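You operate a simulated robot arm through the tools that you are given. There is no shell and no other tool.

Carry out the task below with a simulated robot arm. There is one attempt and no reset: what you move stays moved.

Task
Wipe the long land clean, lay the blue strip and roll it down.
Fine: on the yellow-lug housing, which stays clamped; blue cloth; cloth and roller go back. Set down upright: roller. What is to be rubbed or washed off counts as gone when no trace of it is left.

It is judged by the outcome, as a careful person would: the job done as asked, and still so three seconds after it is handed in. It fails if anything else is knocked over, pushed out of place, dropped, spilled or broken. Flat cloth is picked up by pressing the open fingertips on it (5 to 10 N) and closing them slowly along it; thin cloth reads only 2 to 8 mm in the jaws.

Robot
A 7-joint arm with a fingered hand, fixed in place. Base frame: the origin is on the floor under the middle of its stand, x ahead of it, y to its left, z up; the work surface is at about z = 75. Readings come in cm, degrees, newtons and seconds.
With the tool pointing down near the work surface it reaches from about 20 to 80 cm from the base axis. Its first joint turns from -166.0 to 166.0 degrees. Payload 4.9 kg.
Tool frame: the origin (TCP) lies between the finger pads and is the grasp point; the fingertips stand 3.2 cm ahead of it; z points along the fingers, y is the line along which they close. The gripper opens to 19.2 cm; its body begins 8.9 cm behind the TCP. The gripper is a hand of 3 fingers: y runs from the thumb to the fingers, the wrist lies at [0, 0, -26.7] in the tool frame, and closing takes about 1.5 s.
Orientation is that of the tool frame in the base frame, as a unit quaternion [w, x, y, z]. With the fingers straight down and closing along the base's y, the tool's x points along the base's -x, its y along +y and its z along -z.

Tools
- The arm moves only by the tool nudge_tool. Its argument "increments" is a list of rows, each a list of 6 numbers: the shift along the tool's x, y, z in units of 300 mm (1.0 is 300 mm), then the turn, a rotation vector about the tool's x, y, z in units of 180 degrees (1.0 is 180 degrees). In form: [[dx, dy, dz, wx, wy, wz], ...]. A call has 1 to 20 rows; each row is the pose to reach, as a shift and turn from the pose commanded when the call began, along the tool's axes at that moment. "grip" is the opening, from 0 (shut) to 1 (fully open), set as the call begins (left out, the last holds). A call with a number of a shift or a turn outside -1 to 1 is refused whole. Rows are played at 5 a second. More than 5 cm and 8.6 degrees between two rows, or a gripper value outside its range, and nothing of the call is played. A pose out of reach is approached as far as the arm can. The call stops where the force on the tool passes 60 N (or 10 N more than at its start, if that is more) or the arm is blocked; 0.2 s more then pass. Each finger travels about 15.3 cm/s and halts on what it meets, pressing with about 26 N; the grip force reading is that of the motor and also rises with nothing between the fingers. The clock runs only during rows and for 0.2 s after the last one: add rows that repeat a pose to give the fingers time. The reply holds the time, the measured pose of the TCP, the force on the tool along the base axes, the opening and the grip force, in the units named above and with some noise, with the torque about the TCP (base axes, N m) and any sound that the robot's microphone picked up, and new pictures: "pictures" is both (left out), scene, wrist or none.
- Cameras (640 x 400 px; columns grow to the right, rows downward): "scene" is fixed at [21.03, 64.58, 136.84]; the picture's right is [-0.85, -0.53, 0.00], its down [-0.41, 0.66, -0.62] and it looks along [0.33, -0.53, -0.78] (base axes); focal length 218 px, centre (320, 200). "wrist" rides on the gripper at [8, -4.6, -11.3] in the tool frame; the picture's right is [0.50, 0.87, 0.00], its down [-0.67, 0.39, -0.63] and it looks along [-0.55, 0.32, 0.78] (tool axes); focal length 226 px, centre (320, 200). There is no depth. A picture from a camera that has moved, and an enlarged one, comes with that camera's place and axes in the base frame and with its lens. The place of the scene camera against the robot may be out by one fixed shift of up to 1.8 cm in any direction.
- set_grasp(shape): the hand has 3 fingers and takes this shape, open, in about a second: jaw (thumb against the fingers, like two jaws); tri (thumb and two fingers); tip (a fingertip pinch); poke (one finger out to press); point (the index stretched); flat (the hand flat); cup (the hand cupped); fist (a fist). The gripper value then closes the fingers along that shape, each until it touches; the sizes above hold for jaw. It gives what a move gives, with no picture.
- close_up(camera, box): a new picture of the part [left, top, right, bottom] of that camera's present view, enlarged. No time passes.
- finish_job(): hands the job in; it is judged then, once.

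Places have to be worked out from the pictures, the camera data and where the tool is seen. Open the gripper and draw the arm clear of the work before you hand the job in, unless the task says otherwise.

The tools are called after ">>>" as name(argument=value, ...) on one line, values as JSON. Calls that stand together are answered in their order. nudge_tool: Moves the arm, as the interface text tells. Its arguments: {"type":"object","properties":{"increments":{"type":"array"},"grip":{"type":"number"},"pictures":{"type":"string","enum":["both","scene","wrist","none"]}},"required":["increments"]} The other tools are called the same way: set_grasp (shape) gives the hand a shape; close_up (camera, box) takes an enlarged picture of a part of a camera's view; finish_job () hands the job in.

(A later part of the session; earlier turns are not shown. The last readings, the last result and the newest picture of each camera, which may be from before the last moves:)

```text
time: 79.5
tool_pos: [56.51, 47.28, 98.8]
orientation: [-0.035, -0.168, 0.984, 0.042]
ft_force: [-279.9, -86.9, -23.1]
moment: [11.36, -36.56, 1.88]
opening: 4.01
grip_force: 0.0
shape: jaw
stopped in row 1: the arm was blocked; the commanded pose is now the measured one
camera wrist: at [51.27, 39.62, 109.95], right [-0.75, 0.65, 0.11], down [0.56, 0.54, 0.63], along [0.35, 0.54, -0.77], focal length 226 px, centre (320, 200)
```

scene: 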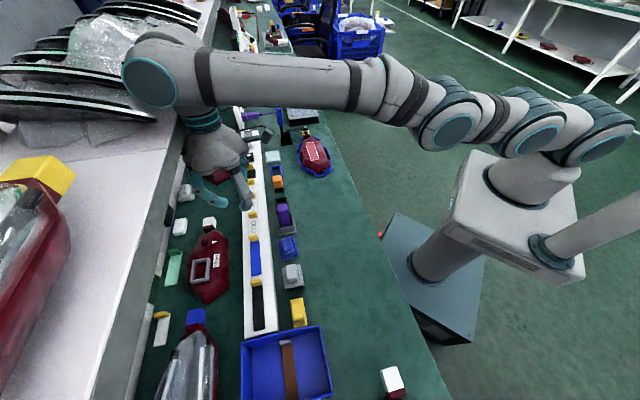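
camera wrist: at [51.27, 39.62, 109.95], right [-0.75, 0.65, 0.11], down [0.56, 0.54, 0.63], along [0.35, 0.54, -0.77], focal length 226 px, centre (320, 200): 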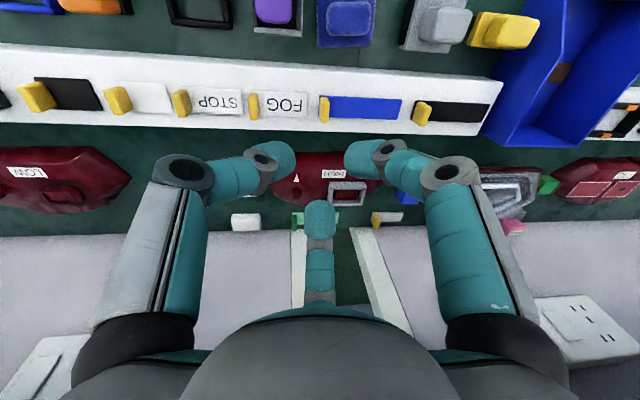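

A large transient force showed as the stretched arm snapped; the arm is still settling. I hold still to let it come to rest and read the pose again.

>>> nudge_tool(increments=[[0, 0, 0, 0, 0, 0], [0, 0, 0, 0, 0, 0], [0, 0, 0, 0, 0, 0], [0, 0, 0, 0, 0, 0], [0, 0, 0, 0, 0, 0]], pictures="both")

```text
time: 79.8
tool_pos: [57.66, 46.45, 97.3]
orientation: [-0.035, -0.176, 0.982, 0.057]
ft_force: [-1.1, 0.2, -0.6]
moment: [-0.05, -0.04, 0.01]
opening: 4.03
grip_force: 0.0
shape: jaw
stopped in row 1: the arm was blocked; the commanded pose is now the measured one
camera wrist: at [52.75, 38.26, 108.33], right [-0.76, 0.63, 0.13], down [0.55, 0.53, 0.64], along [0.33, 0.56, -0.76], focal length 226 px, centre (320, 200)
```

scene: 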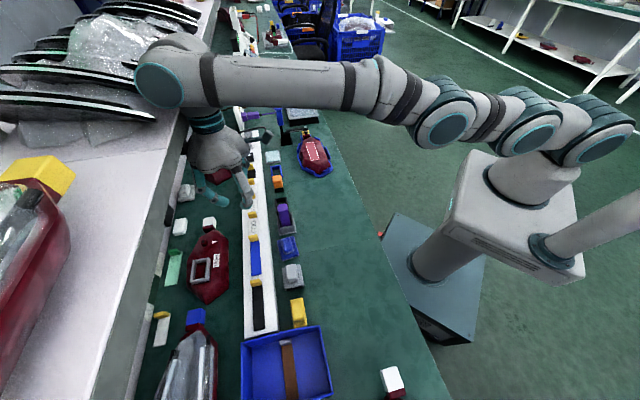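
wrist: 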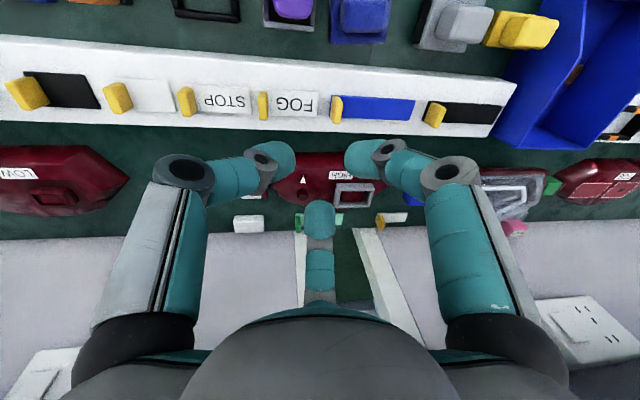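

The arm is still drifting at its reach limit, now near (57.7, 46.5, 97.3) and free of contact. I command a firm move inward and down, away from the stretched posture, keeping the present tilt for now.

>>> nudge_tool(increments=[[0.134, -0.0543, 0.0737, 0, 0, 0], [0.268, -0.1086, 0.1474, 0, 0, 0], [0.268, -0.1086, 0.1474, 0, 0, 0]], pictures="both")

```text
time: 80.2
tool_pos: [59.65, 45.94, 96.73]
orientation: [-0.024, -0.189, 0.977, 0.09]
ft_force: [-86.8, 63.6, -1.9]
moment: [-8.49, -12.54, 1.33]
opening: 4.04
grip_force: 0.0
shape: jaw
stopped in row 1: the force on the tool passed its limit at 276 N (the readings are from after the stop); the commanded pose is now the measured one
camera wrist: at [54.7, 36.96, 107.11], right [-0.78, 0.6, 0.17], down [0.53, 0.5, 0.68], along [0.33, 0.62, -0.71], focal length 226 px, centre (320, 200)
```

scene: 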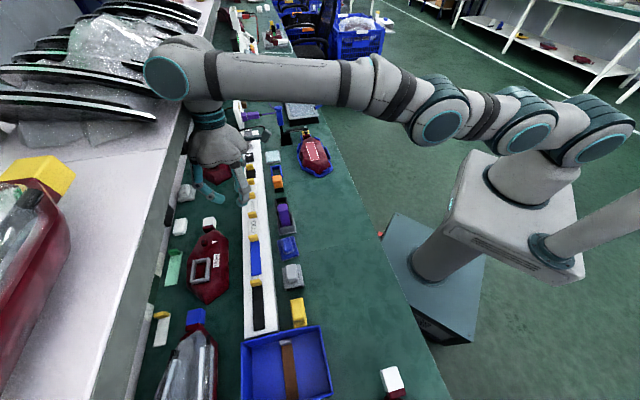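
wrist: 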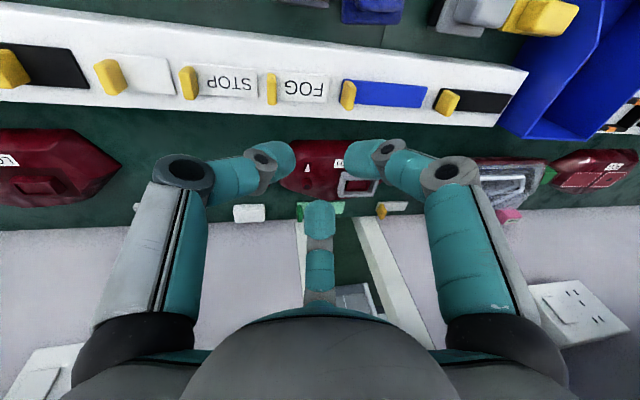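

The tool force spikes are from the stretched arm jerking, since nothing touches the hand in either picture. I hold once more to see if the drift has stopped before choosing the recovery move.

>>> nudge_tool(increments=[[0, 0, 0, 0, 0, 0]], pictures="none")

>>> nudge_tool(increments=[[0, 0, 0, 0, 0, 0]], pictures="none")

```text
time: 80.4
tool_pos: [59.85, 46.77, 96.69]
orientation: [-0.016, -0.21, 0.971, 0.114]
ft_force: [-293.7, -22.2, 78.1]
moment: [4.22, -47.61, -6.88]
opening: 4.03
grip_force: 0.1
shape: jaw
stopped in row 1: the force on the tool passed its limit at 133 N (the readings are from after the stop); the commanded pose is now the measured one
```

```text
time: 80.8
tool_pos: [59.88, 46.66, 96.71]
orientation: [-0.012, -0.207, 0.971, 0.115]
ft_force: [-275.4, -9.9, 74.6]
moment: [1.89, -45.09, -6.13]
opening: 4.02
grip_force: 0.0
shape: jaw
```

A steady 275 N toward the robot, acting about 16 cm above the fingertips, means the palm is really pressed against something at the shelf's front edge, which must overhang the bench here. I move straight away from it, toward the robot, in small steps.

>>> nudge_tool(increments=[[0.035, 0.0034, 0, 0, 0, 0], [0.07, 0.0069, 0, 0, 0, 0], [0.105, 0.0103, 0, 0, 0, 0]], pictures="both")

>>> close_up(camera="scene", box=[80, 0, 340, 200])

```text
time: 81.3
tool_pos: [59.78, 43.16, 94.86]
orientation: [-0.069, -0.203, 0.971, 0.104]
ft_force: [-0.1, -1.3, 0.6]
moment: [0.02, -0.05, -0.04]
opening: 4.05
grip_force: 0.1
shape: jaw
stopped in row 2: the arm was blocked; the commanded pose is now the measured one
camera wrist: at [56.11, 33.87, 105.47], right [-0.78, 0.57, 0.24], down [0.57, 0.51, 0.64], along [0.24, 0.64, -0.73], focal length 226 px, centre (320, 200)
```

scene: 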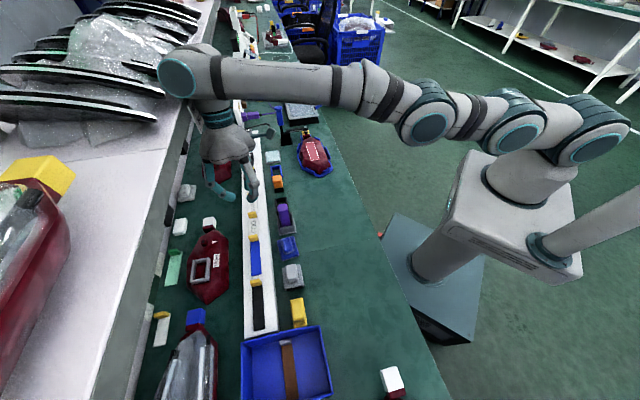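
wrist: 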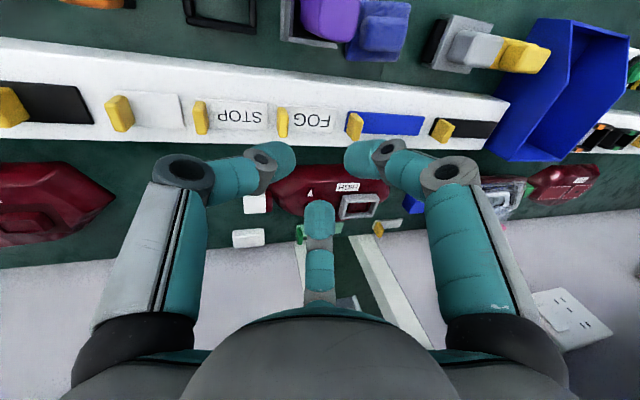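

```text
2.00 times, centred on (210, 100) of scene
camera zoom: at [21.03, 64.58, 136.84], right [-0.85, -0.53, 0.0], down [-0.41, 0.66, -0.62], along [0.33, -0.53, -0.78], focal length 437 px, centre (540, 400)
```

zoom: 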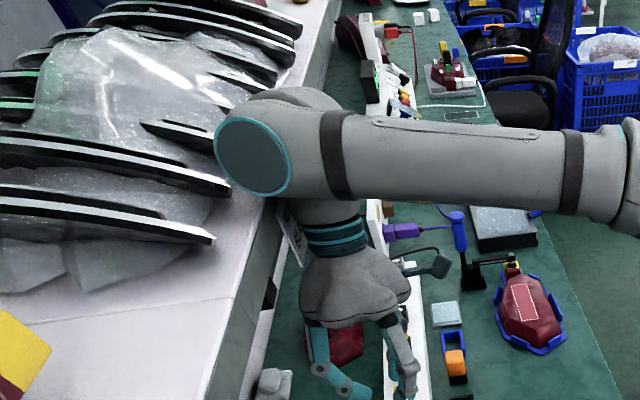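

Contact is gone and the hand is free, but the arm still sits at full stretch, sliding sideways instead of bending. I use very small steps, downward and slightly inward, so the elbow can start to bend without tripping the stop.

>>> nudge_tool(increments=[[0.0025, -0.0026, 0.0082, 0, 0, 0], [0.005, -0.0053, 0.0164, 0, 0, 0], [0.0074, -0.0079, 0.0246, 0, 0, 0], [0.0099, -0.0106, 0.0328, 0, 0, 0], [0.0124, -0.0132, 0.041, 0, 0, 0], [0.0149, -0.0158, 0.0492, 0, 0, 0], [0.0174, -0.0185, 0.0574, 0, 0, 0], [0.0198, -0.0211, 0.0656, 0, 0, 0], [0.0223, -0.0238, 0.0738, 0, 0, 0], [0.0248, -0.0264, 0.082, 0, 0, 0]], pictures="scene")

```text
time: 81.7
tool_pos: [61.65, 41.24, 93.17]
orientation: [-0.074, -0.199, 0.97, 0.115]
ft_force: [0.5, -0.5, 0.2]
moment: [-0.05, 0.05, -0.02]
opening: 4.04
grip_force: 0.0
shape: jaw
stopped in row 2: the arm was blocked; the commanded pose is now the measured one
```

scene: 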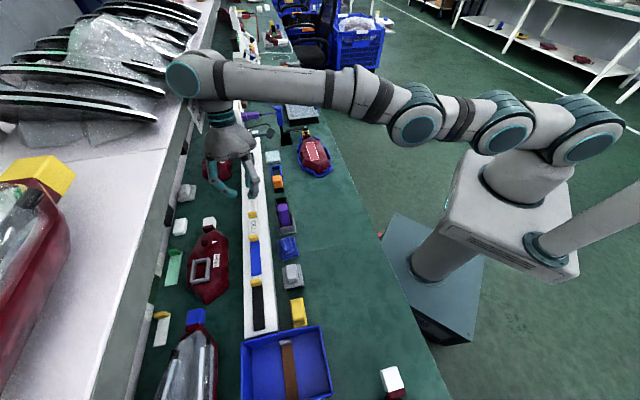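

The hand drifted again, along the rack and downward, still with no force on it. I hold still for one short call to learn whether the arm moves without any command.

>>> nudge_tool(increments=[[0, 0, 0, 0, 0, 0], [0, 0, 0, 0, 0, 0], [0, 0, 0, 0, 0, 0], [0, 0, 0, 0, 0, 0]], pictures="scene")

```text
time: 82.9
tool_pos: [63.5, 40.43, 93.14]
orientation: [-0.066, -0.201, 0.969, 0.125]
ft_force: [0.1, -0.2, 0.9]
moment: [-0.06, 0.01, 0.01]
opening: 4.03
grip_force: 0.0
shape: jaw
stopped in row 4: the arm was blocked; the commanded pose is now the measured one
```

scene: 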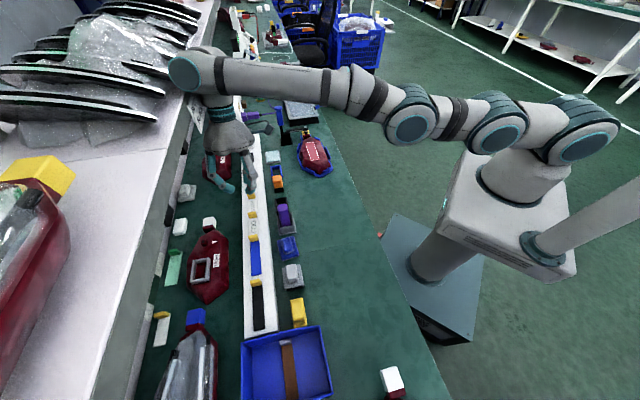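

The drift is slowing and the hand is free at (63.5, 40.4, 93.1). I command a straight pull toward the base axis in full-size rows to force the elbow to bend.

>>> nudge_tool(increments=[[0.08, -0.013, 0.003, 0, 0, 0], [0.159, -0.026, 0.0057, 0, 0, 0], [0.238, -0.039, 0.0085, 0, 0, 0], [0.318, -0.052, 0.0113, 0, 0, 0]], pictures="scene")

```text
time: 83.3
tool_pos: [64.74, 39.49, 93.17]
orientation: [-0.061, -0.204, 0.968, 0.134]
ft_force: [1.1, 0.2, 0.8]
moment: [-0.02, 0.03, -0.04]
opening: 4.05
grip_force: 0.1
shape: jaw
out of reach, approached as far as the arm can: row 1
stopped in row 2: the arm was blocked; the commanded pose is now the measured one
```

scene: 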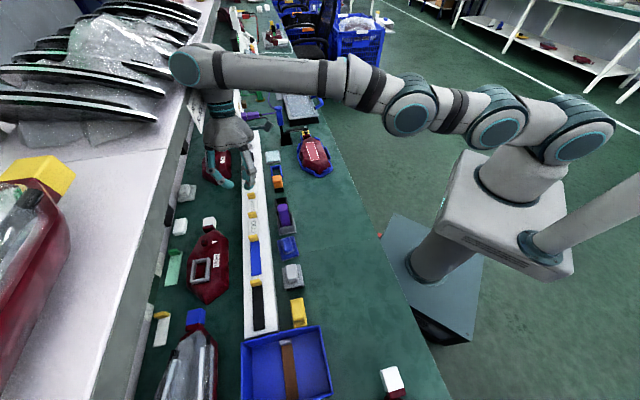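

The reply now says the inward pose is "out of reach", so the arm may be caught on something rather than merely stretched. I zoom on the wrist beside the trays and on the arm's joints.

>>> close_up(camera="scene", box=[110, 20, 270, 200])

>>> close_up(camera="scene", box=[330, 50, 640, 300])

>>> close_up(camera="wrist", box=[0, 0, 640, 400])

```text
2.22 times, centred on (190, 110) of scene
camera zoom: at [21.03, 64.58, 136.84], right [-0.85, -0.53, 0.0], down [-0.41, 0.66, -0.62], along [0.33, -0.53, -0.78], focal length 486 px, centre (609, 400)
```

zoom: 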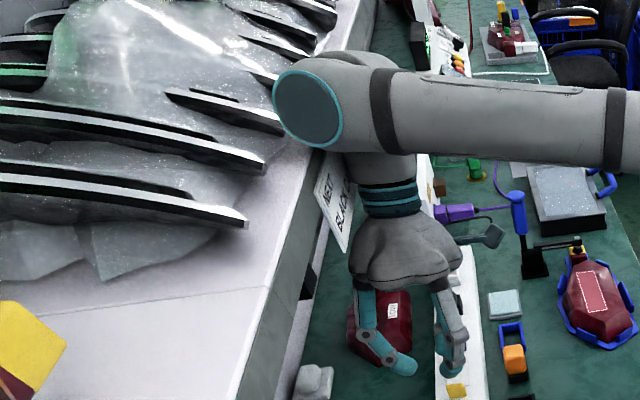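

```text
1.60 times, centred on (485, 175) of scene
camera zoom: at [21.03, 64.58, 136.84], right [-0.85, -0.53, 0.0], down [-0.41, 0.66, -0.62], along [0.33, -0.53, -0.78], focal length 350 px, centre (56, 240)
```

zoom: 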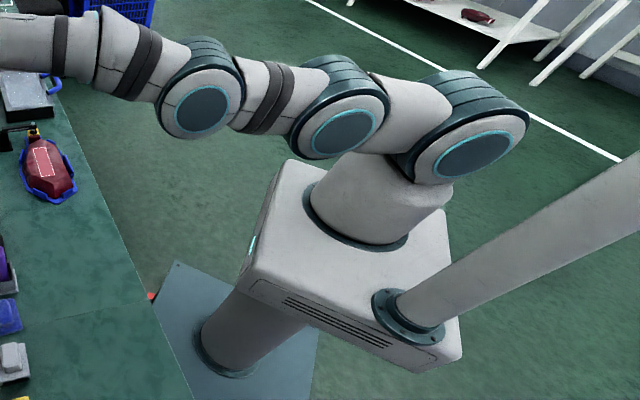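

```text
1.00 times, centred on (320, 200) of wrist (not enlarged: the box is as wide or as high as the picture)
camera zoom: at [61.1, 29.53, 103.29], right [-0.78, 0.56, 0.28], down [0.57, 0.47, 0.67], along [0.24, 0.68, -0.69], focal length 226 px, centre (320, 200)
```

zoom: 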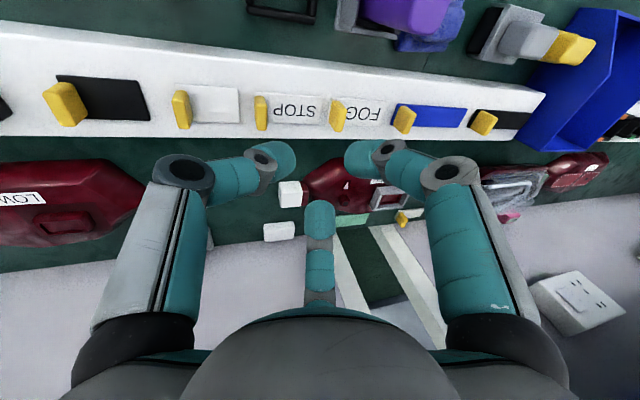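

The trays and sign are where they were; the arm is stretched alongside the shelf edge. A pure swing about the base axis moves the hand away from the shelf without needing the elbow, so I command about 12° of that, turning the tool with it.

>>> nudge_tool(increments=[[-0.0127, -0.1256, -0.0381, -0.0011, -0.0048, 0.0161], [-0.0188, -0.2523, -0.0762, -0.0021, -0.0095, 0.0321], [-0.0175, -0.379, -0.1138, -0.0032, -0.0143, 0.0482], [-0.0093, -0.5054, -0.1507, -0.0042, -0.0191, 0.0642], [-0.0093, -0.5054, -0.1507, -0.0042, -0.0191, 0.0642]], pictures="scene")

```text
time: 83.9
tool_pos: [71.45, 32.9, 93.16]
orientation: [-0.055, -0.152, 0.977, 0.138]
ft_force: [-6.3, 1.4, 2.8]
moment: [-0.27, -0.63, -0.19]
opening: 4.02
grip_force: 0.1
shape: jaw
stopped in row 2: the arm was blocked; the commanded pose is now the measured one
```

scene: 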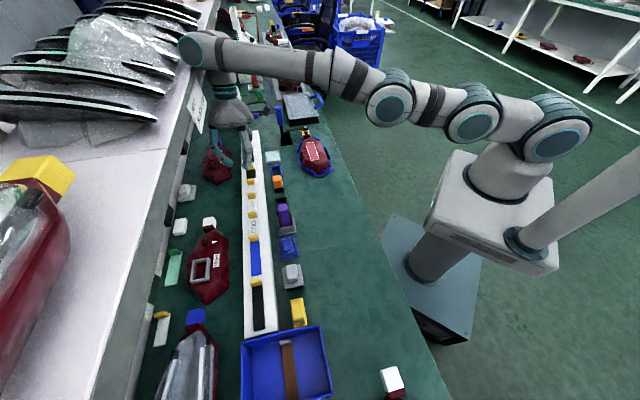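

The hand slid along the bench at constant distance from the shelf, so the wrist housing is probably bearing on the shelf edge, which explains why it could not descend. I try going straight up first.

>>> nudge_tool(increments=[[0.0011, 0.0048, -0.0159, 0, 0, 0], [0.0022, 0.0096, -0.0318, 0, 0, 0], [0.0033, 0.0143, -0.0477, 0, 0, 0], [0.0044, 0.0191, -0.0637, 0, 0, 0], [0.0055, 0.0239, -0.0796, 0, 0, 0], [0.0066, 0.0287, -0.0955, 0, 0, 0], [0.0077, 0.0334, -0.1114, 0, 0, 0], [0.0087, 0.0382, -0.1273, 0, 0, 0]], pictures="both")

```text
time: 85.7
tool_pos: [70.58, 33.28, 96.01]
orientation: [-0.063, -0.155, 0.977, 0.136]
ft_force: [0.0, 1.0, 1.7]
moment: [-0.05, 0.0, -0.01]
opening: 4.03
grip_force: 0.0
shape: jaw
out of reach, approached as far as the arm can: row 3, 5, 6, 7, 8
camera wrist: at [66.1, 23.77, 106.11], right [-0.72, 0.63, 0.29], down [0.63, 0.41, 0.66], along [0.3, 0.65, -0.7], focal length 226 px, centre (320, 200)
```

scene: 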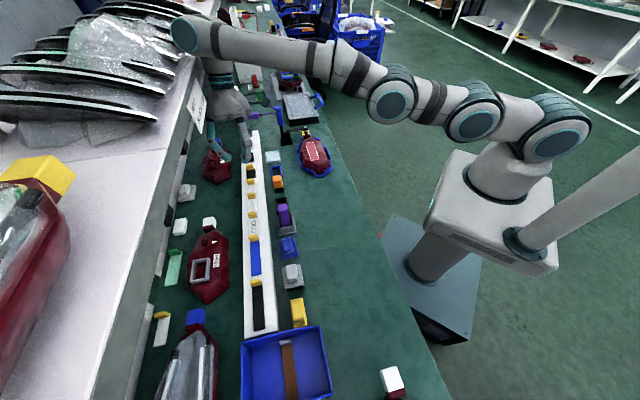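
wrist: 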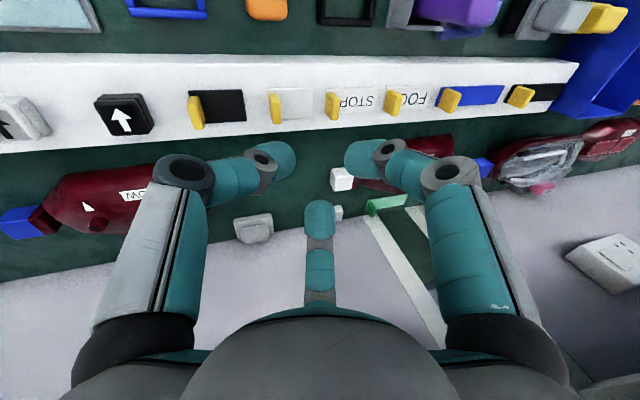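

Going up worked: the arm is steady now, just at its reach limit. I draw the hand straight in toward the base, half a centimetre per row.

>>> nudge_tool(increments=[[0.0166, -0.0022, 0.0007, 0, 0, 0], [0.0331, -0.0044, 0.0015, 0, 0, 0], [0.0497, -0.0066, 0.0022, 0, 0, 0], [0.0662, -0.0088, 0.003, 0, 0, 0], [0.0828, -0.011, 0.0037, 0, 0, 0], [0.0993, -0.0132, 0.0045, 0, 0, 0], [0.1159, -0.0154, 0.0052, 0, 0, 0], [0.1324, -0.0176, 0.006, 0, 0, 0]], pictures="scene")

```text
time: 87.5
tool_pos: [66.96, 31.6, 95.85]
orientation: [-0.064, -0.156, 0.976, 0.136]
ft_force: [0.2, 0.0, 1.9]
moment: [-0.03, -0.01, -0.03]
opening: 4.03
grip_force: 0.1
shape: jaw
out of reach, approached as far as the arm can: row 4, 5, 6
```

scene: 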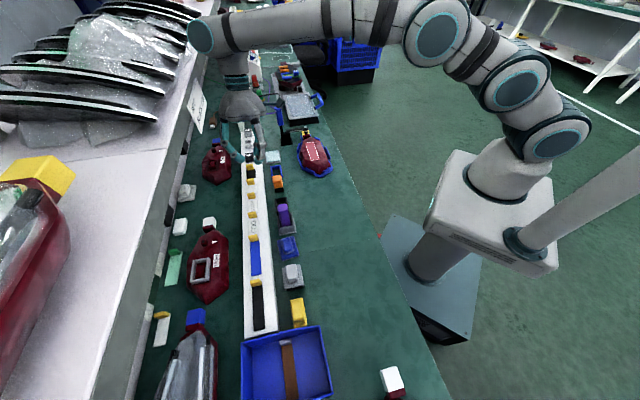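

The elbow has bent properly and the arm follows again. I continue inward 8 cm while bringing the hand back to vertical and square with the bench.

>>> nudge_tool(increments=[[0.0331, -0.0044, 0.0015, 0.0114, -0.0037, 0.0022], [0.0662, -0.0088, 0.003, 0.0229, -0.0073, 0.0044], [0.0993, -0.0132, 0.0045, 0.0343, -0.011, 0.0065], [0.1324, -0.0176, 0.006, 0.0458, -0.0146, 0.0087], [0.1655, -0.022, 0.0075, 0.0572, -0.0183, 0.0109], [0.1986, -0.0264, 0.009, 0.0686, -0.0219, 0.0131], [0.2317, -0.0308, 0.0105, 0.0801, -0.0256, 0.0152], [0.2648, -0.0352, 0.012, 0.0915, -0.0292, 0.0174], [0.2648, -0.0352, 0.012, 0.0915, -0.0292, 0.0174]], pictures="both")

```text
time: 89.5
tool_pos: [59.76, 28.08, 95.93]
orientation: [0.0, -0.128, 0.992, -0.001]
ft_force: [0.2, 0.7, 0.2]
moment: [0.01, -0.04, 0.02]
opening: 4.04
grip_force: 0.0
shape: jaw
camera wrist: at [53.07, 21.75, 107.22], right [-0.7, 0.71, 0.0], down [0.55, 0.55, 0.63], along [0.45, 0.44, -0.78], focal length 226 px, centre (320, 200)
```

scene: 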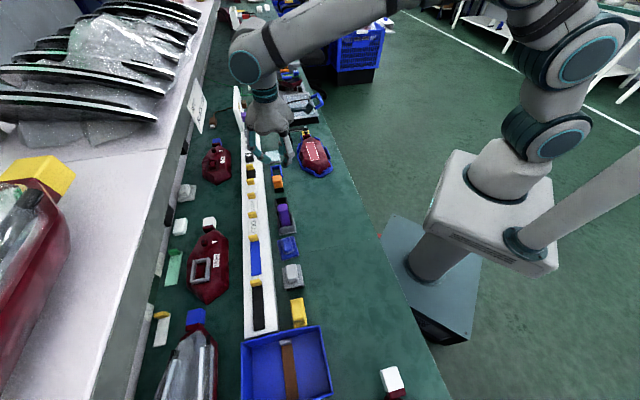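
wrist: 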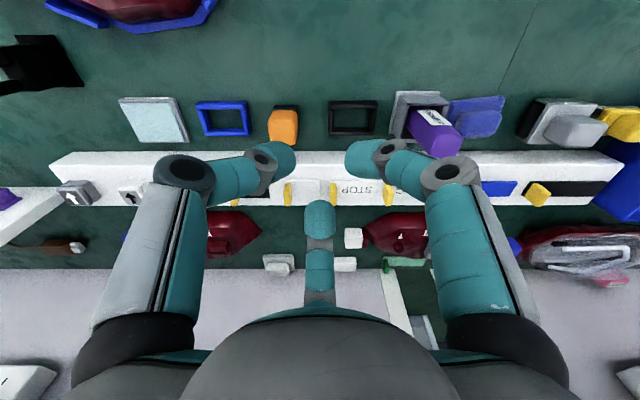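

The hand is vertical, square and free at (59.8, 28.1, 95.9). I check that the trays, bag and sign by the shelf stayed as they were in the first picture.

>>> close_up(camera="scene", box=[0, 0, 240, 160])

>>> close_up(camera="scene", box=[140, 120, 300, 300])

```text
2.50 times, centred on (120, 80) of scene
camera zoom: at [21.03, 64.58, 136.84], right [-0.85, -0.53, 0.0], down [-0.41, 0.66, -0.62], along [0.33, -0.53, -0.78], focal length 546 px, centre (820, 500)
```

zoom: 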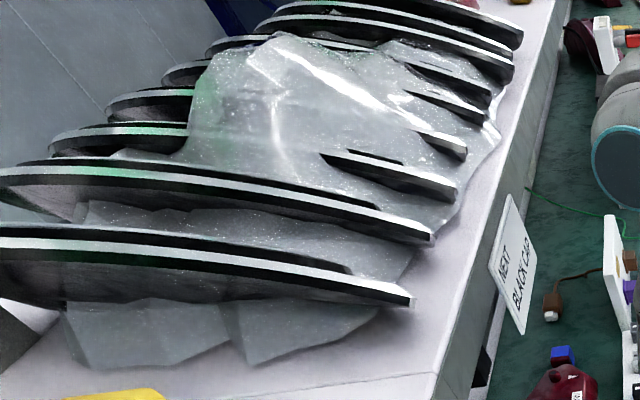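

```text
2.22 times, centred on (220, 210) of scene
camera zoom: at [21.03, 64.58, 136.84], right [-0.85, -0.53, 0.0], down [-0.41, 0.66, -0.62], along [0.33, -0.53, -0.78], focal length 486 px, centre (542, 178)
```

zoom: 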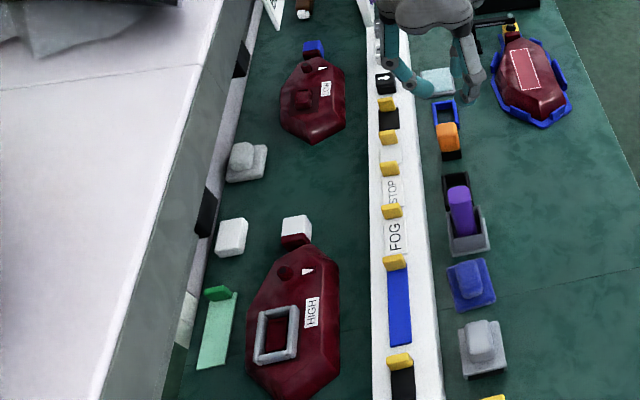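

Everything by the shelf is undisturbed. Comparing views shows the shelf overhangs to about V 82–84 between z 104 and 112, so the palm must stay below about V 73. I turn the hand 60° so the pinch lies ahead of the hand axis, which lets me reach the tab with the hand at V ≈ 72. I move over at safe height.

>>> nudge_tool(increments=[[0.01, 0.083, 0, 0, 0, 0.0417], [0.02, 0.167, 0, 0, 0, 0.0833], [0.03, 0.25, 0, 0, 0, 0.125], [0.041, 0.334, 0, 0, 0, 0.1667], [0.051, 0.417, 0, 0, 0, 0.2083], [0.061, 0.5, 0, 0, 0, 0.25], [0.071, 0.584, 0, 0, 0, 0.2917], [0.082, 0.668, 0, 0, 0, 0.3333], [0.082, 0.668, 0, 0, 0, 0.3333]], pictures="both")

>>> close_up(camera="wrist", box=[220, 60, 420, 200])

```text
time: 91.5
tool_pos: [52.27, 46.93, 95.97]
orientation: [0.001, 0.385, 0.923, 0.0]
ft_force: [0.5, 0.5, 0.7]
moment: [0.01, -0.02, 0.03]
opening: 4.02
grip_force: 0.1
shape: jaw
camera wrist: at [43.23, 49.41, 107.26], right [0.26, 0.96, 0.0], down [0.75, -0.2, 0.63], along [0.61, -0.17, -0.77], focal length 226 px, centre (320, 200)
```

scene: 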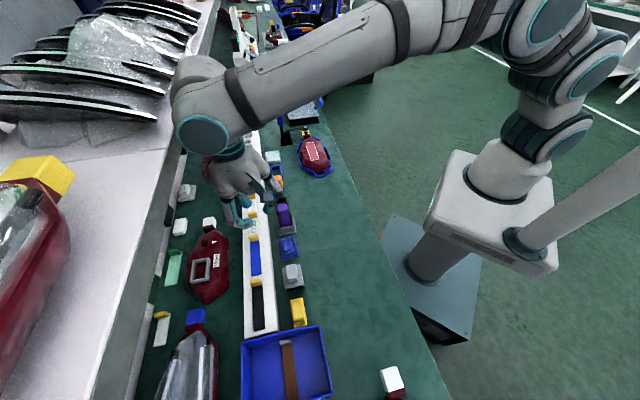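
wrist: 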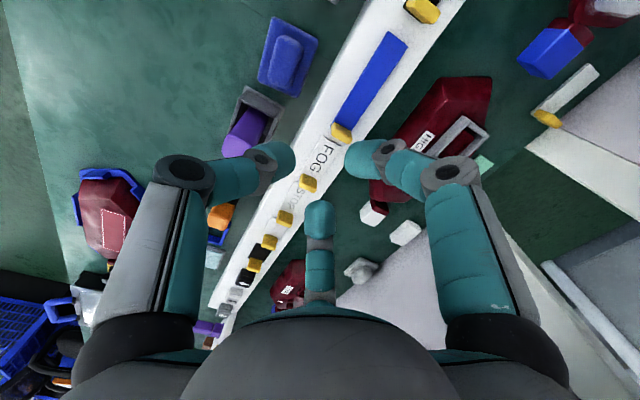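

```text
2.86 times, centred on (320, 130) of wrist
camera zoom: at [43.23, 49.41, 107.26], right [0.26, 0.96, 0.0], down [0.75, -0.2, 0.63], along [0.61, -0.17, -0.77], focal length 646 px, centre (320, 400)
```

zoom: 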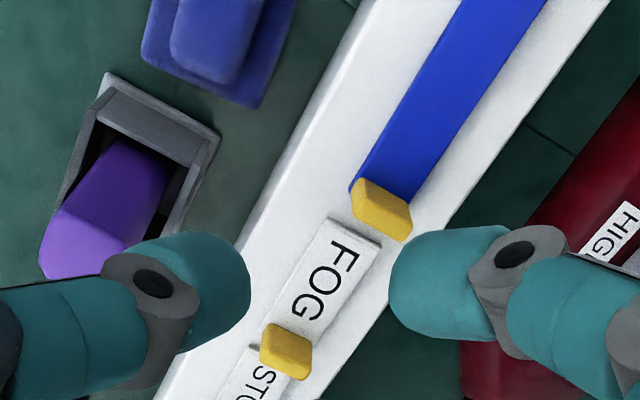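

The hand is at V 70, square, and the tab lies about 2.7 cm ahead of its axis. I zoom on the tab to place the pinch precisely.

>>> close_up(camera="wrist", box=[315, 110, 365, 155])

>>> close_up(camera="scene", box=[240, 225, 270, 250])

```text
8.89 times, centred on (340, 132) of wrist
camera zoom: at [43.23, 49.41, 107.26], right [0.26, 0.96, 0.0], down [0.75, -0.2, 0.63], along [0.61, -0.17, -0.77], focal length 2009 px, centre (142, 800)
```

zoom: 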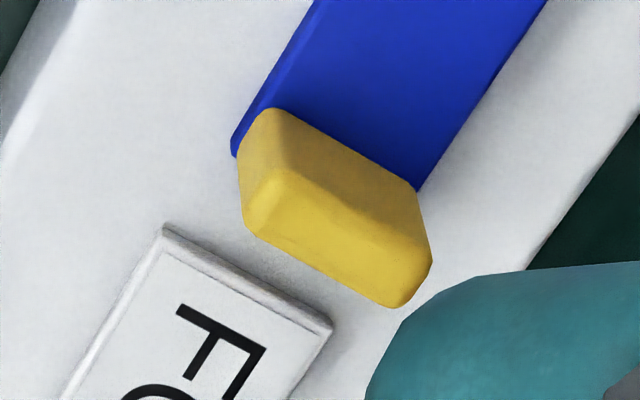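

```text
16.00 times, centred on (255, 238) of scene
camera zoom: at [21.03, 64.58, 136.84], right [-0.85, -0.53, 0.0], down [-0.41, 0.66, -0.62], along [0.33, -0.53, -0.78], focal length 3497 px, centre (1360, -400)
```

zoom: 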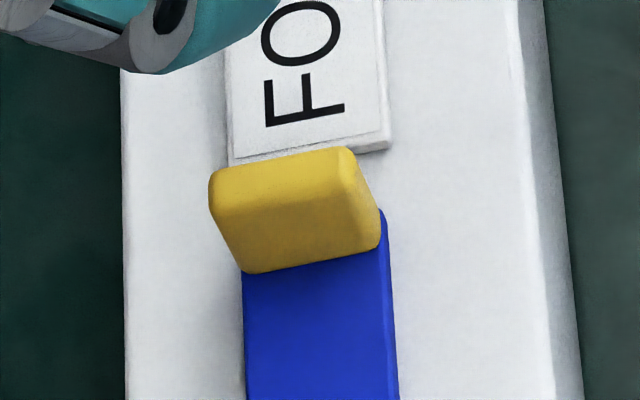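

The tab measures 1.0 × 2.4 cm with its top at z 81.7, and the hand needs 0.24 cm along the rack and 1.83 cm forward. I shift and descend to z 86.5.

>>> nudge_tool(increments=[[-0.004, 0.03, 0, 0, 0, 0], [-0.008, 0.061, 0, 0, 0, 0], [-0.008, 0.061, 0.1, 0, 0, 0], [-0.008, 0.061, 0.2, 0, 0, 0], [-0.008, 0.061, 0.315, 0, 0, 0], [-0.008, 0.061, 0.315, 0, 0, 0]], grip=0.21, pictures="both")

>>> close_up(camera="wrist", box=[260, 100, 400, 230])

>>> close_up(camera="scene", box=[215, 200, 295, 280])

```text
time: 92.9
tool_pos: [53.78, 47.89, 86.41]
orientation: [0.001, 0.385, 0.923, 0.0]
ft_force: [-0.4, 0.9, -0.2]
moment: [0.0, -0.01, 0.01]
opening: 4.03
grip_force: 0.1
shape: jaw
camera wrist: at [44.69, 50.39, 97.74], right [0.26, 0.97, 0.0], down [0.75, -0.2, 0.63], along [0.61, -0.17, -0.77], focal length 226 px, centre (320, 200)
```

scene: 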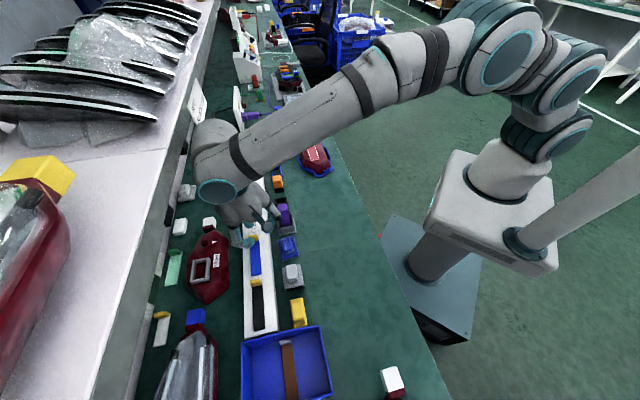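
wrist: 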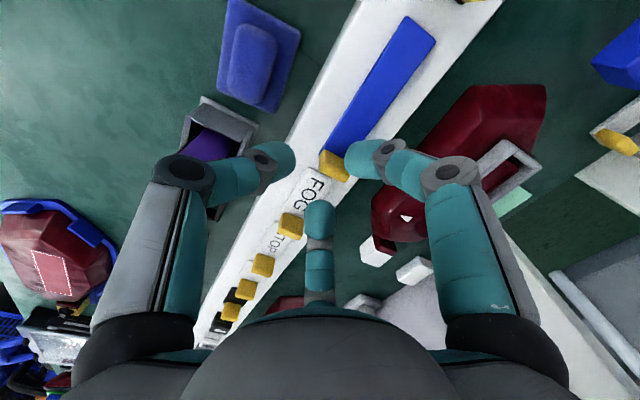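

```text
3.08 times, centred on (330, 165) of wrist
camera zoom: at [44.69, 50.39, 97.74], right [0.26, 0.97, 0.0], down [0.75, -0.2, 0.63], along [0.61, -0.17, -0.77], focal length 696 px, centre (289, 308)
```

zoom: 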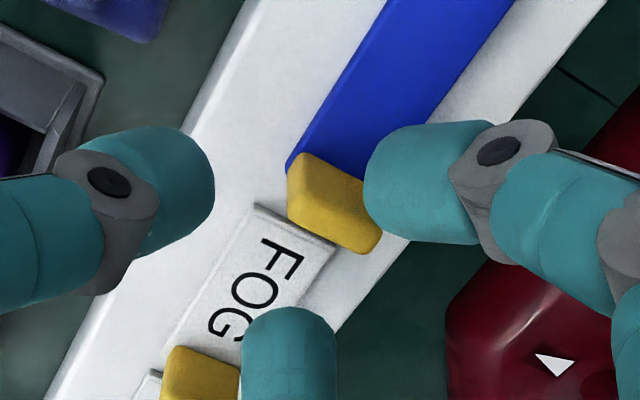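

```text
5.00 times, centred on (255, 240) of scene
camera zoom: at [21.03, 64.58, 136.84], right [-0.85, -0.53, 0.0], down [-0.41, 0.66, -0.62], along [0.33, -0.53, -0.78], focal length 1093 px, centre (645, 0)
```

zoom: 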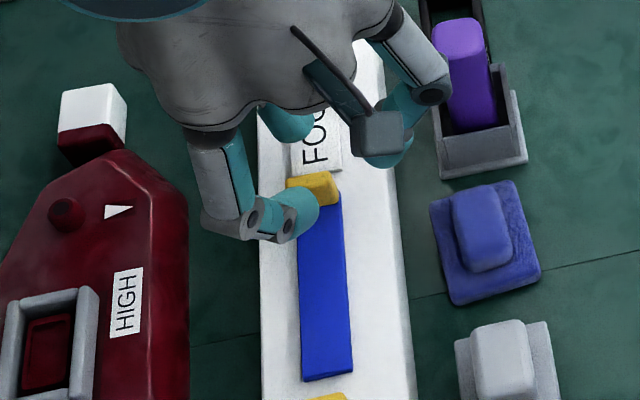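

The tab sits 1.45 cm ahead of the axis, dead centre between the two fingers. I lower 2.9 cm in small steps.

>>> nudge_tool(increments=[[0, 0, 0.02, 0, 0, 0], [0, 0, 0.04, 0, 0, 0], [0, 0, 0.06, 0, 0, 0], [0, 0, 0.08, 0, 0, 0], [0, 0, 0.097, 0, 0, 0], [0, 0, 0.097, 0, 0, 0]], pictures="wrist")

>>> close_up(camera="wrist", box=[260, 100, 400, 230])

>>> close_up(camera="scene", box=[215, 200, 295, 280])

```text
time: 94.3
tool_pos: [53.68, 47.94, 83.45]
orientation: [0.0, 0.385, 0.923, 0.001]
ft_force: [-0.2, 0.5, -0.1]
moment: [-0.01, 0.02, 0.0]
opening: 4.05
grip_force: 0.1
shape: jaw
camera wrist: at [44.73, 50.44, 94.87], right [0.26, 0.97, 0.0], down [0.75, -0.2, 0.63], along [0.61, -0.17, -0.77], focal length 226 px, centre (320, 200)
```

wrist: 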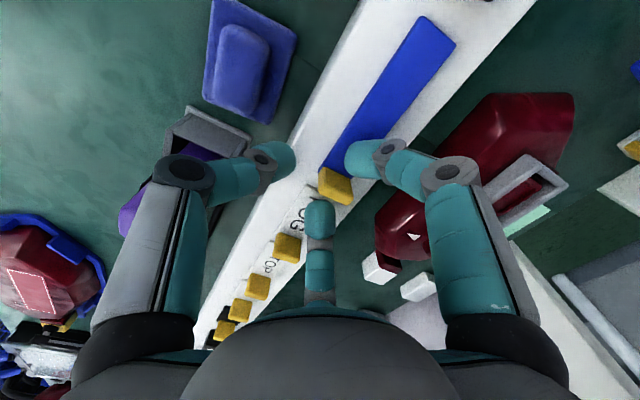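

```text
3.08 times, centred on (330, 165) of wrist
camera zoom: at [44.73, 50.44, 94.87], right [0.26, 0.97, 0.0], down [0.75, -0.2, 0.63], along [0.61, -0.17, -0.77], focal length 696 px, centre (289, 308)
```

zoom: 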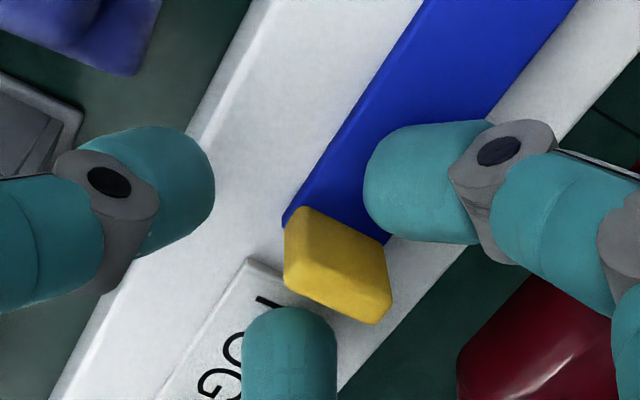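

```text
5.00 times, centred on (255, 240) of scene
camera zoom: at [21.03, 64.58, 136.84], right [-0.85, -0.53, 0.0], down [-0.41, 0.66, -0.62], along [0.33, -0.53, -0.78], focal length 1093 px, centre (645, 0)
```

zoom: 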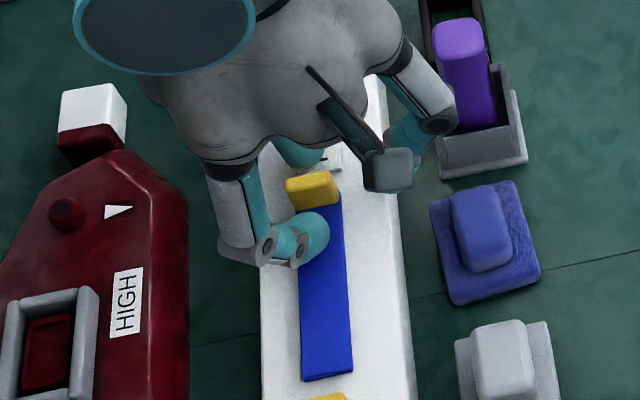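

No contact yet, and the two fingers straddle the tab. I close on it.

>>> nudge_tool(increments=[[0, 0, 0, 0, 0, 0], [0, 0, 0, 0, 0, 0], [0, 0, 0, 0, 0, 0], [0, 0, 0, 0, 0, 0], [0, 0, 0, 0, 0, 0], [0, 0, 0, 0, 0, 0]], grip=0.02, pictures="wrist")

>>> close_up(camera="wrist", box=[260, 100, 400, 230])

>>> close_up(camera="scene", box=[215, 200, 295, 280])

```text
time: 95.7
tool_pos: [53.73, 48.02, 83.72]
orientation: [0.0, 0.385, 0.923, -0.001]
ft_force: [0.6, 1.6, 2.6]
moment: [0.01, -0.04, 0.01]
opening: 0.45
grip_force: 0.0
shape: jaw
camera wrist: at [44.73, 50.44, 94.89], right [0.26, 0.97, 0.0], down [0.75, -0.2, 0.63], along [0.61, -0.17, -0.77], focal length 226 px, centre (320, 200)
```

wrist: 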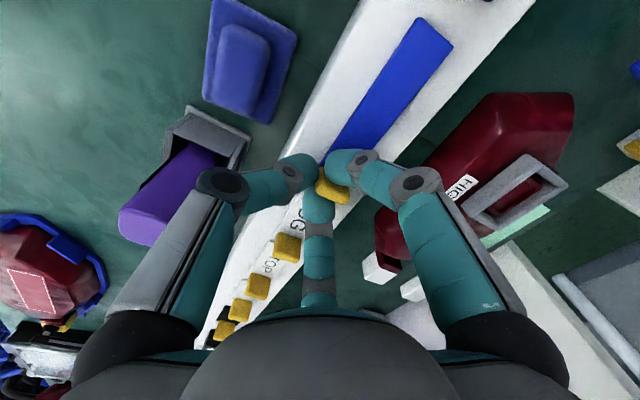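

```text
3.08 times, centred on (330, 165) of wrist
camera zoom: at [44.73, 50.44, 94.89], right [0.26, 0.97, 0.0], down [0.75, -0.2, 0.63], along [0.61, -0.17, -0.77], focal length 696 px, centre (289, 308)
```

zoom: 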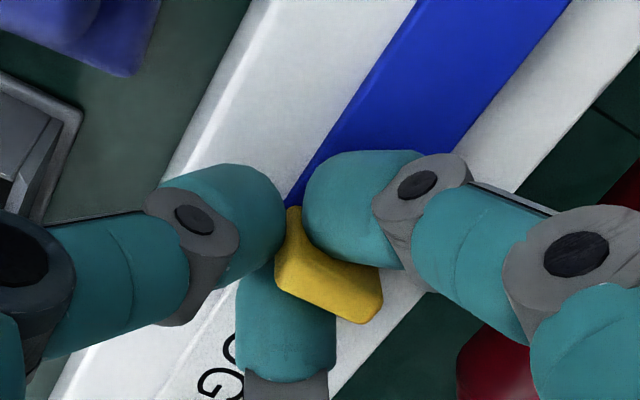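

```text
5.00 times, centred on (255, 240) of scene
camera zoom: at [21.03, 64.58, 136.84], right [-0.85, -0.53, 0.0], down [-0.41, 0.66, -0.62], along [0.33, -0.53, -0.78], focal length 1093 px, centre (645, 0)
```

zoom: 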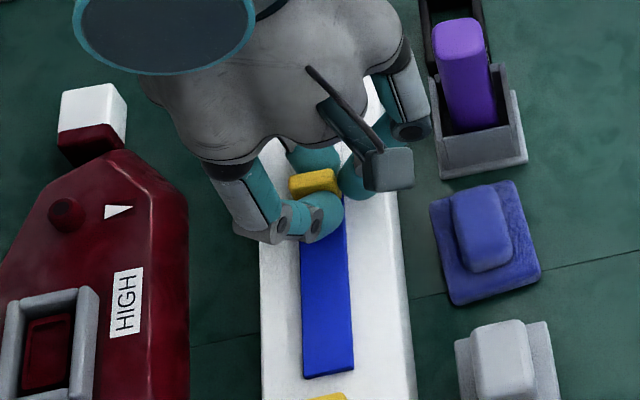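

The fingers closed to 0.45 cm with no grip force, so the tab lies too far forward between them. I open slightly, move 0.6 cm toward the tab, raise 0.15 cm and close again.

>>> nudge_tool(increments=[[0, 0, -0.005, 0, 0, 0], [0, 0, -0.005, 0, 0, 0], [0, 0, -0.005, 0, 0, 0], [0, 0.01, -0.005, 0, 0, 0], [0, 0.02, -0.005, 0, 0, 0], [0, 0.02, -0.005, 0, 0, 0]], grip=0.15, pictures="none")

>>> nudge_tool(increments=[[0, 0, 0, 0, 0, 0], [0, 0, 0, 0, 0, 0], [0, 0, 0, 0, 0, 0], [0, 0, 0, 0, 0, 0], [0, 0, 0, 0, 0, 0]], grip=0.0, pictures="wrist")

>>> close_up(camera="wrist", box=[260, 100, 400, 230])

>>> close_up(camera="scene", box=[215, 200, 295, 280])

```text
time: 97.1
tool_pos: [54.09, 48.29, 83.75]
orientation: [0.001, 0.385, 0.923, -0.001]
ft_force: [-0.4, -0.1, -0.8]
moment: [-0.01, 0.0, 0.03]
opening: 2.84
grip_force: 0.1
shape: jaw
```

```text
time: 98.3
tool_pos: [54.2, 48.45, 83.68]
orientation: [0.001, 0.385, 0.923, 0.0]
ft_force: [-0.9, 0.8, -0.6]
moment: [-0.01, 0.04, -0.03]
opening: 0.72
grip_force: 26.7
shape: jaw
camera wrist: at [45.13, 50.85, 94.99], right [0.26, 0.97, 0.0], down [0.75, -0.2, 0.63], along [0.61, -0.17, -0.77], focal length 226 px, centre (320, 200)
```

wrist: 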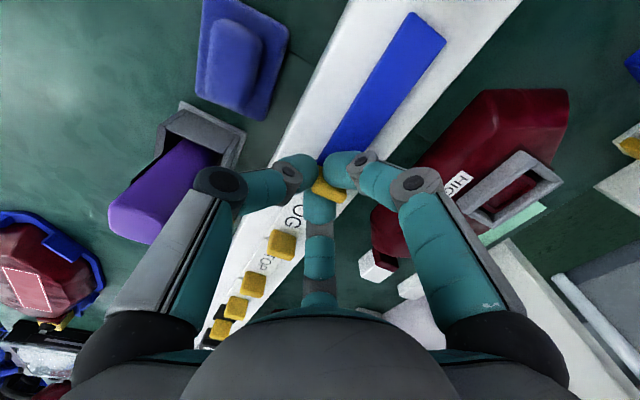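

```text
3.08 times, centred on (330, 165) of wrist
camera zoom: at [45.13, 50.85, 94.99], right [0.26, 0.97, 0.0], down [0.75, -0.2, 0.63], along [0.61, -0.17, -0.77], focal length 696 px, centre (289, 308)
```

zoom: 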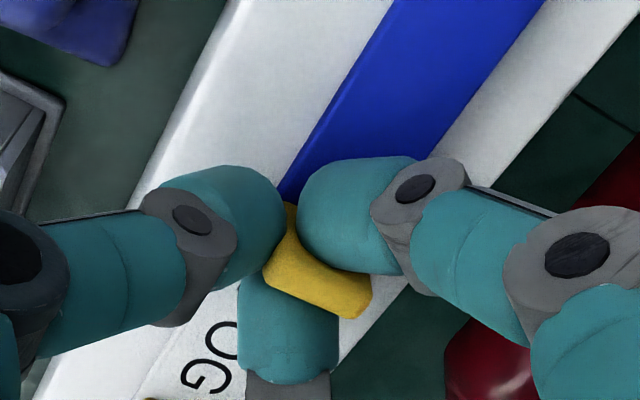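

```text
5.00 times, centred on (255, 240) of scene
camera zoom: at [21.03, 64.58, 136.84], right [-0.85, -0.53, 0.0], down [-0.41, 0.66, -0.62], along [0.33, -0.53, -0.78], focal length 1093 px, centre (645, 0)
```

zoom: 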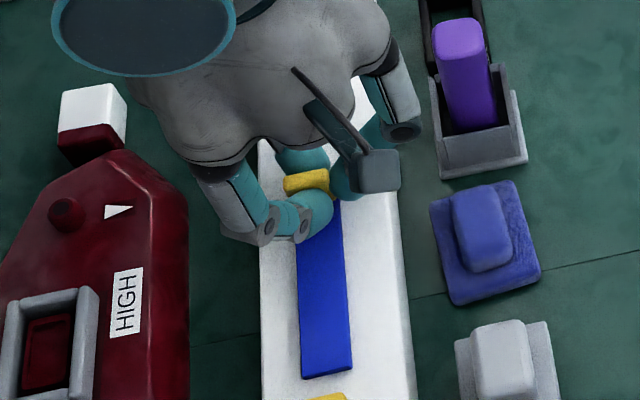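

Now the grip reads 26.7 N with the tab held. I lift 1.5 cm slowly and check that the strip comes up.

>>> nudge_tool(increments=[[0, 0, -0.01, 0, 0, 0], [0, 0, -0.02, 0, 0, 0], [0, 0, -0.035, 0, 0, 0], [0, 0, -0.05, 0, 0, 0], [0, 0, -0.05, 0, 0, 0]], pictures="wrist")

>>> close_up(camera="wrist", box=[260, 60, 460, 230])

>>> close_up(camera="scene", box=[215, 200, 295, 290])

```text
time: 99.5
tool_pos: [54.02, 48.47, 85.18]
orientation: [0.0, 0.385, 0.923, -0.002]
ft_force: [-1.3, 0.9, -0.9]
moment: [0.03, -0.04, -0.01]
opening: 0.72
grip_force: 26.2
shape: jaw
camera wrist: at [45.11, 50.87, 96.53], right [0.26, 0.97, 0.0], down [0.75, -0.2, 0.63], along [0.61, -0.17, -0.77], focal length 226 px, centre (320, 200)
```

wrist: 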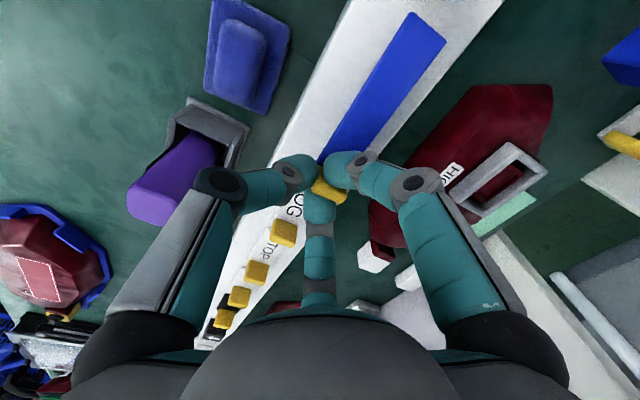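

```text
2.35 times, centred on (360, 145) of wrist
camera zoom: at [45.11, 50.87, 96.53], right [0.26, 0.97, 0.0], down [0.75, -0.2, 0.63], along [0.61, -0.17, -0.77], focal length 532 px, centre (226, 329)
```

zoom: 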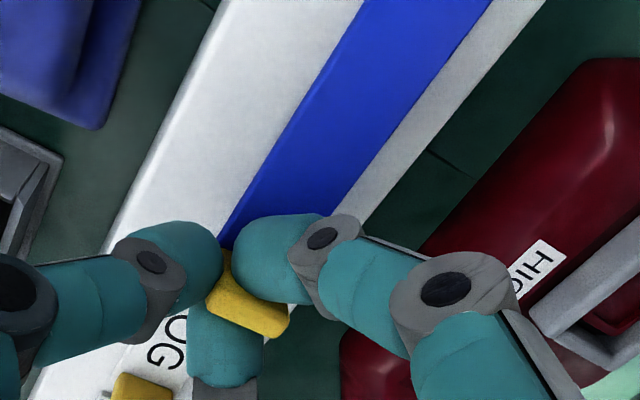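

```text
4.44 times, centred on (255, 245) of scene
camera zoom: at [21.03, 64.58, 136.84], right [-0.85, -0.53, 0.0], down [-0.41, 0.66, -0.62], along [0.33, -0.53, -0.78], focal length 971 px, centre (609, 0)
```

zoom: 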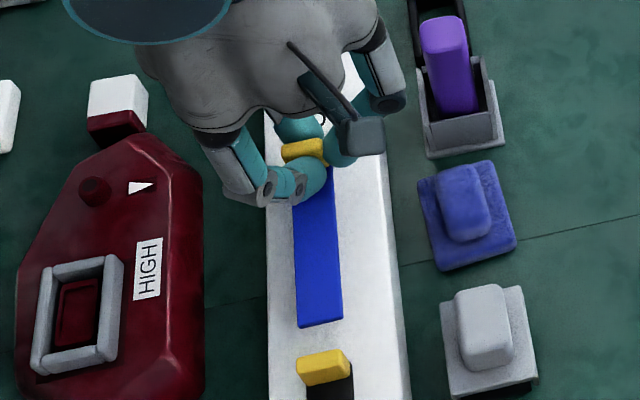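

The strip came up level with the hand, held firmly. I raise it to about z 95 while drawing back from the shelf, then carry it along the bench toward the housing.

>>> nudge_tool(increments=[[0, -0.02, -0.08, 0, 0, 0], [0, -0.04, -0.16, 0, 0, 0], [0, -0.07, -0.24, 0, 0, 0], [-0.03, -0.12, -0.32, 0, 0, 0], [-0.1, -0.18, -0.33, 0, 0, 0], [-0.18, -0.24, -0.33, 0, 0, 0], [-0.27, -0.3, -0.33, 0, 0, 0], [-0.37, -0.36, -0.33, 0, 0, 0], [-0.47, -0.42, -0.33, 0, 0, 0], [-0.57, -0.48, -0.33, 0, 0, 0], [-0.57, -0.48, -0.33, 0, 0, 0]], pictures="both")

>>> close_up(camera="wrist", box=[240, 60, 460, 240])

```text
time: 101.9
tool_pos: [56.04, 26.14, 95.2]
orientation: [0.001, 0.384, 0.923, -0.001]
ft_force: [0.1, -0.4, -0.5]
moment: [0.0, -0.02, 0.01]
opening: 0.74
grip_force: 25.9
shape: jaw
camera wrist: at [46.91, 28.58, 106.44], right [0.26, 0.97, 0.0], down [0.75, -0.2, 0.63], along [0.61, -0.17, -0.78], focal length 226 px, centre (320, 200)
```

scene: 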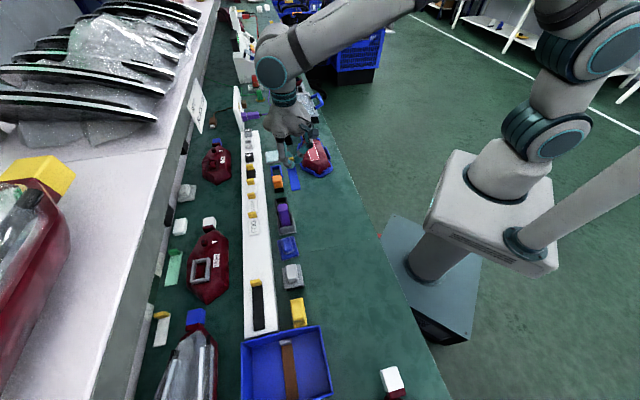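
wrist: 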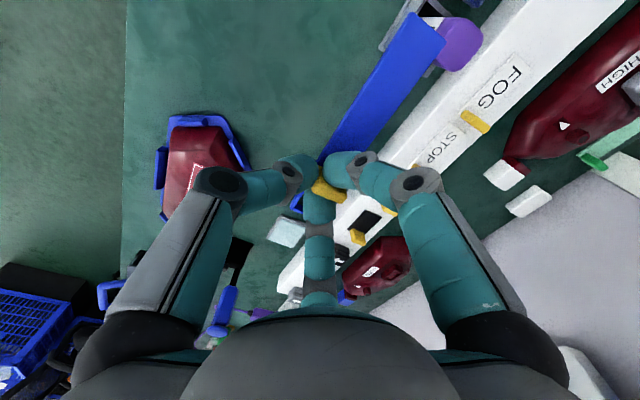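

```text
2.22 times, centred on (350, 150) of wrist
camera zoom: at [46.91, 28.58, 106.44], right [0.26, 0.97, 0.0], down [0.75, -0.2, 0.63], along [0.61, -0.17, -0.78], focal length 502 px, centre (253, 311)
```

zoom: 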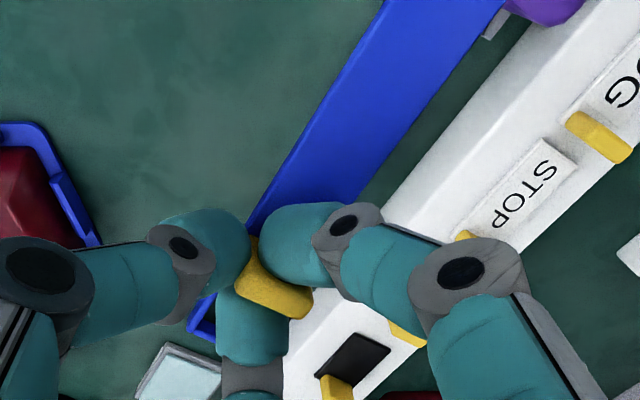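

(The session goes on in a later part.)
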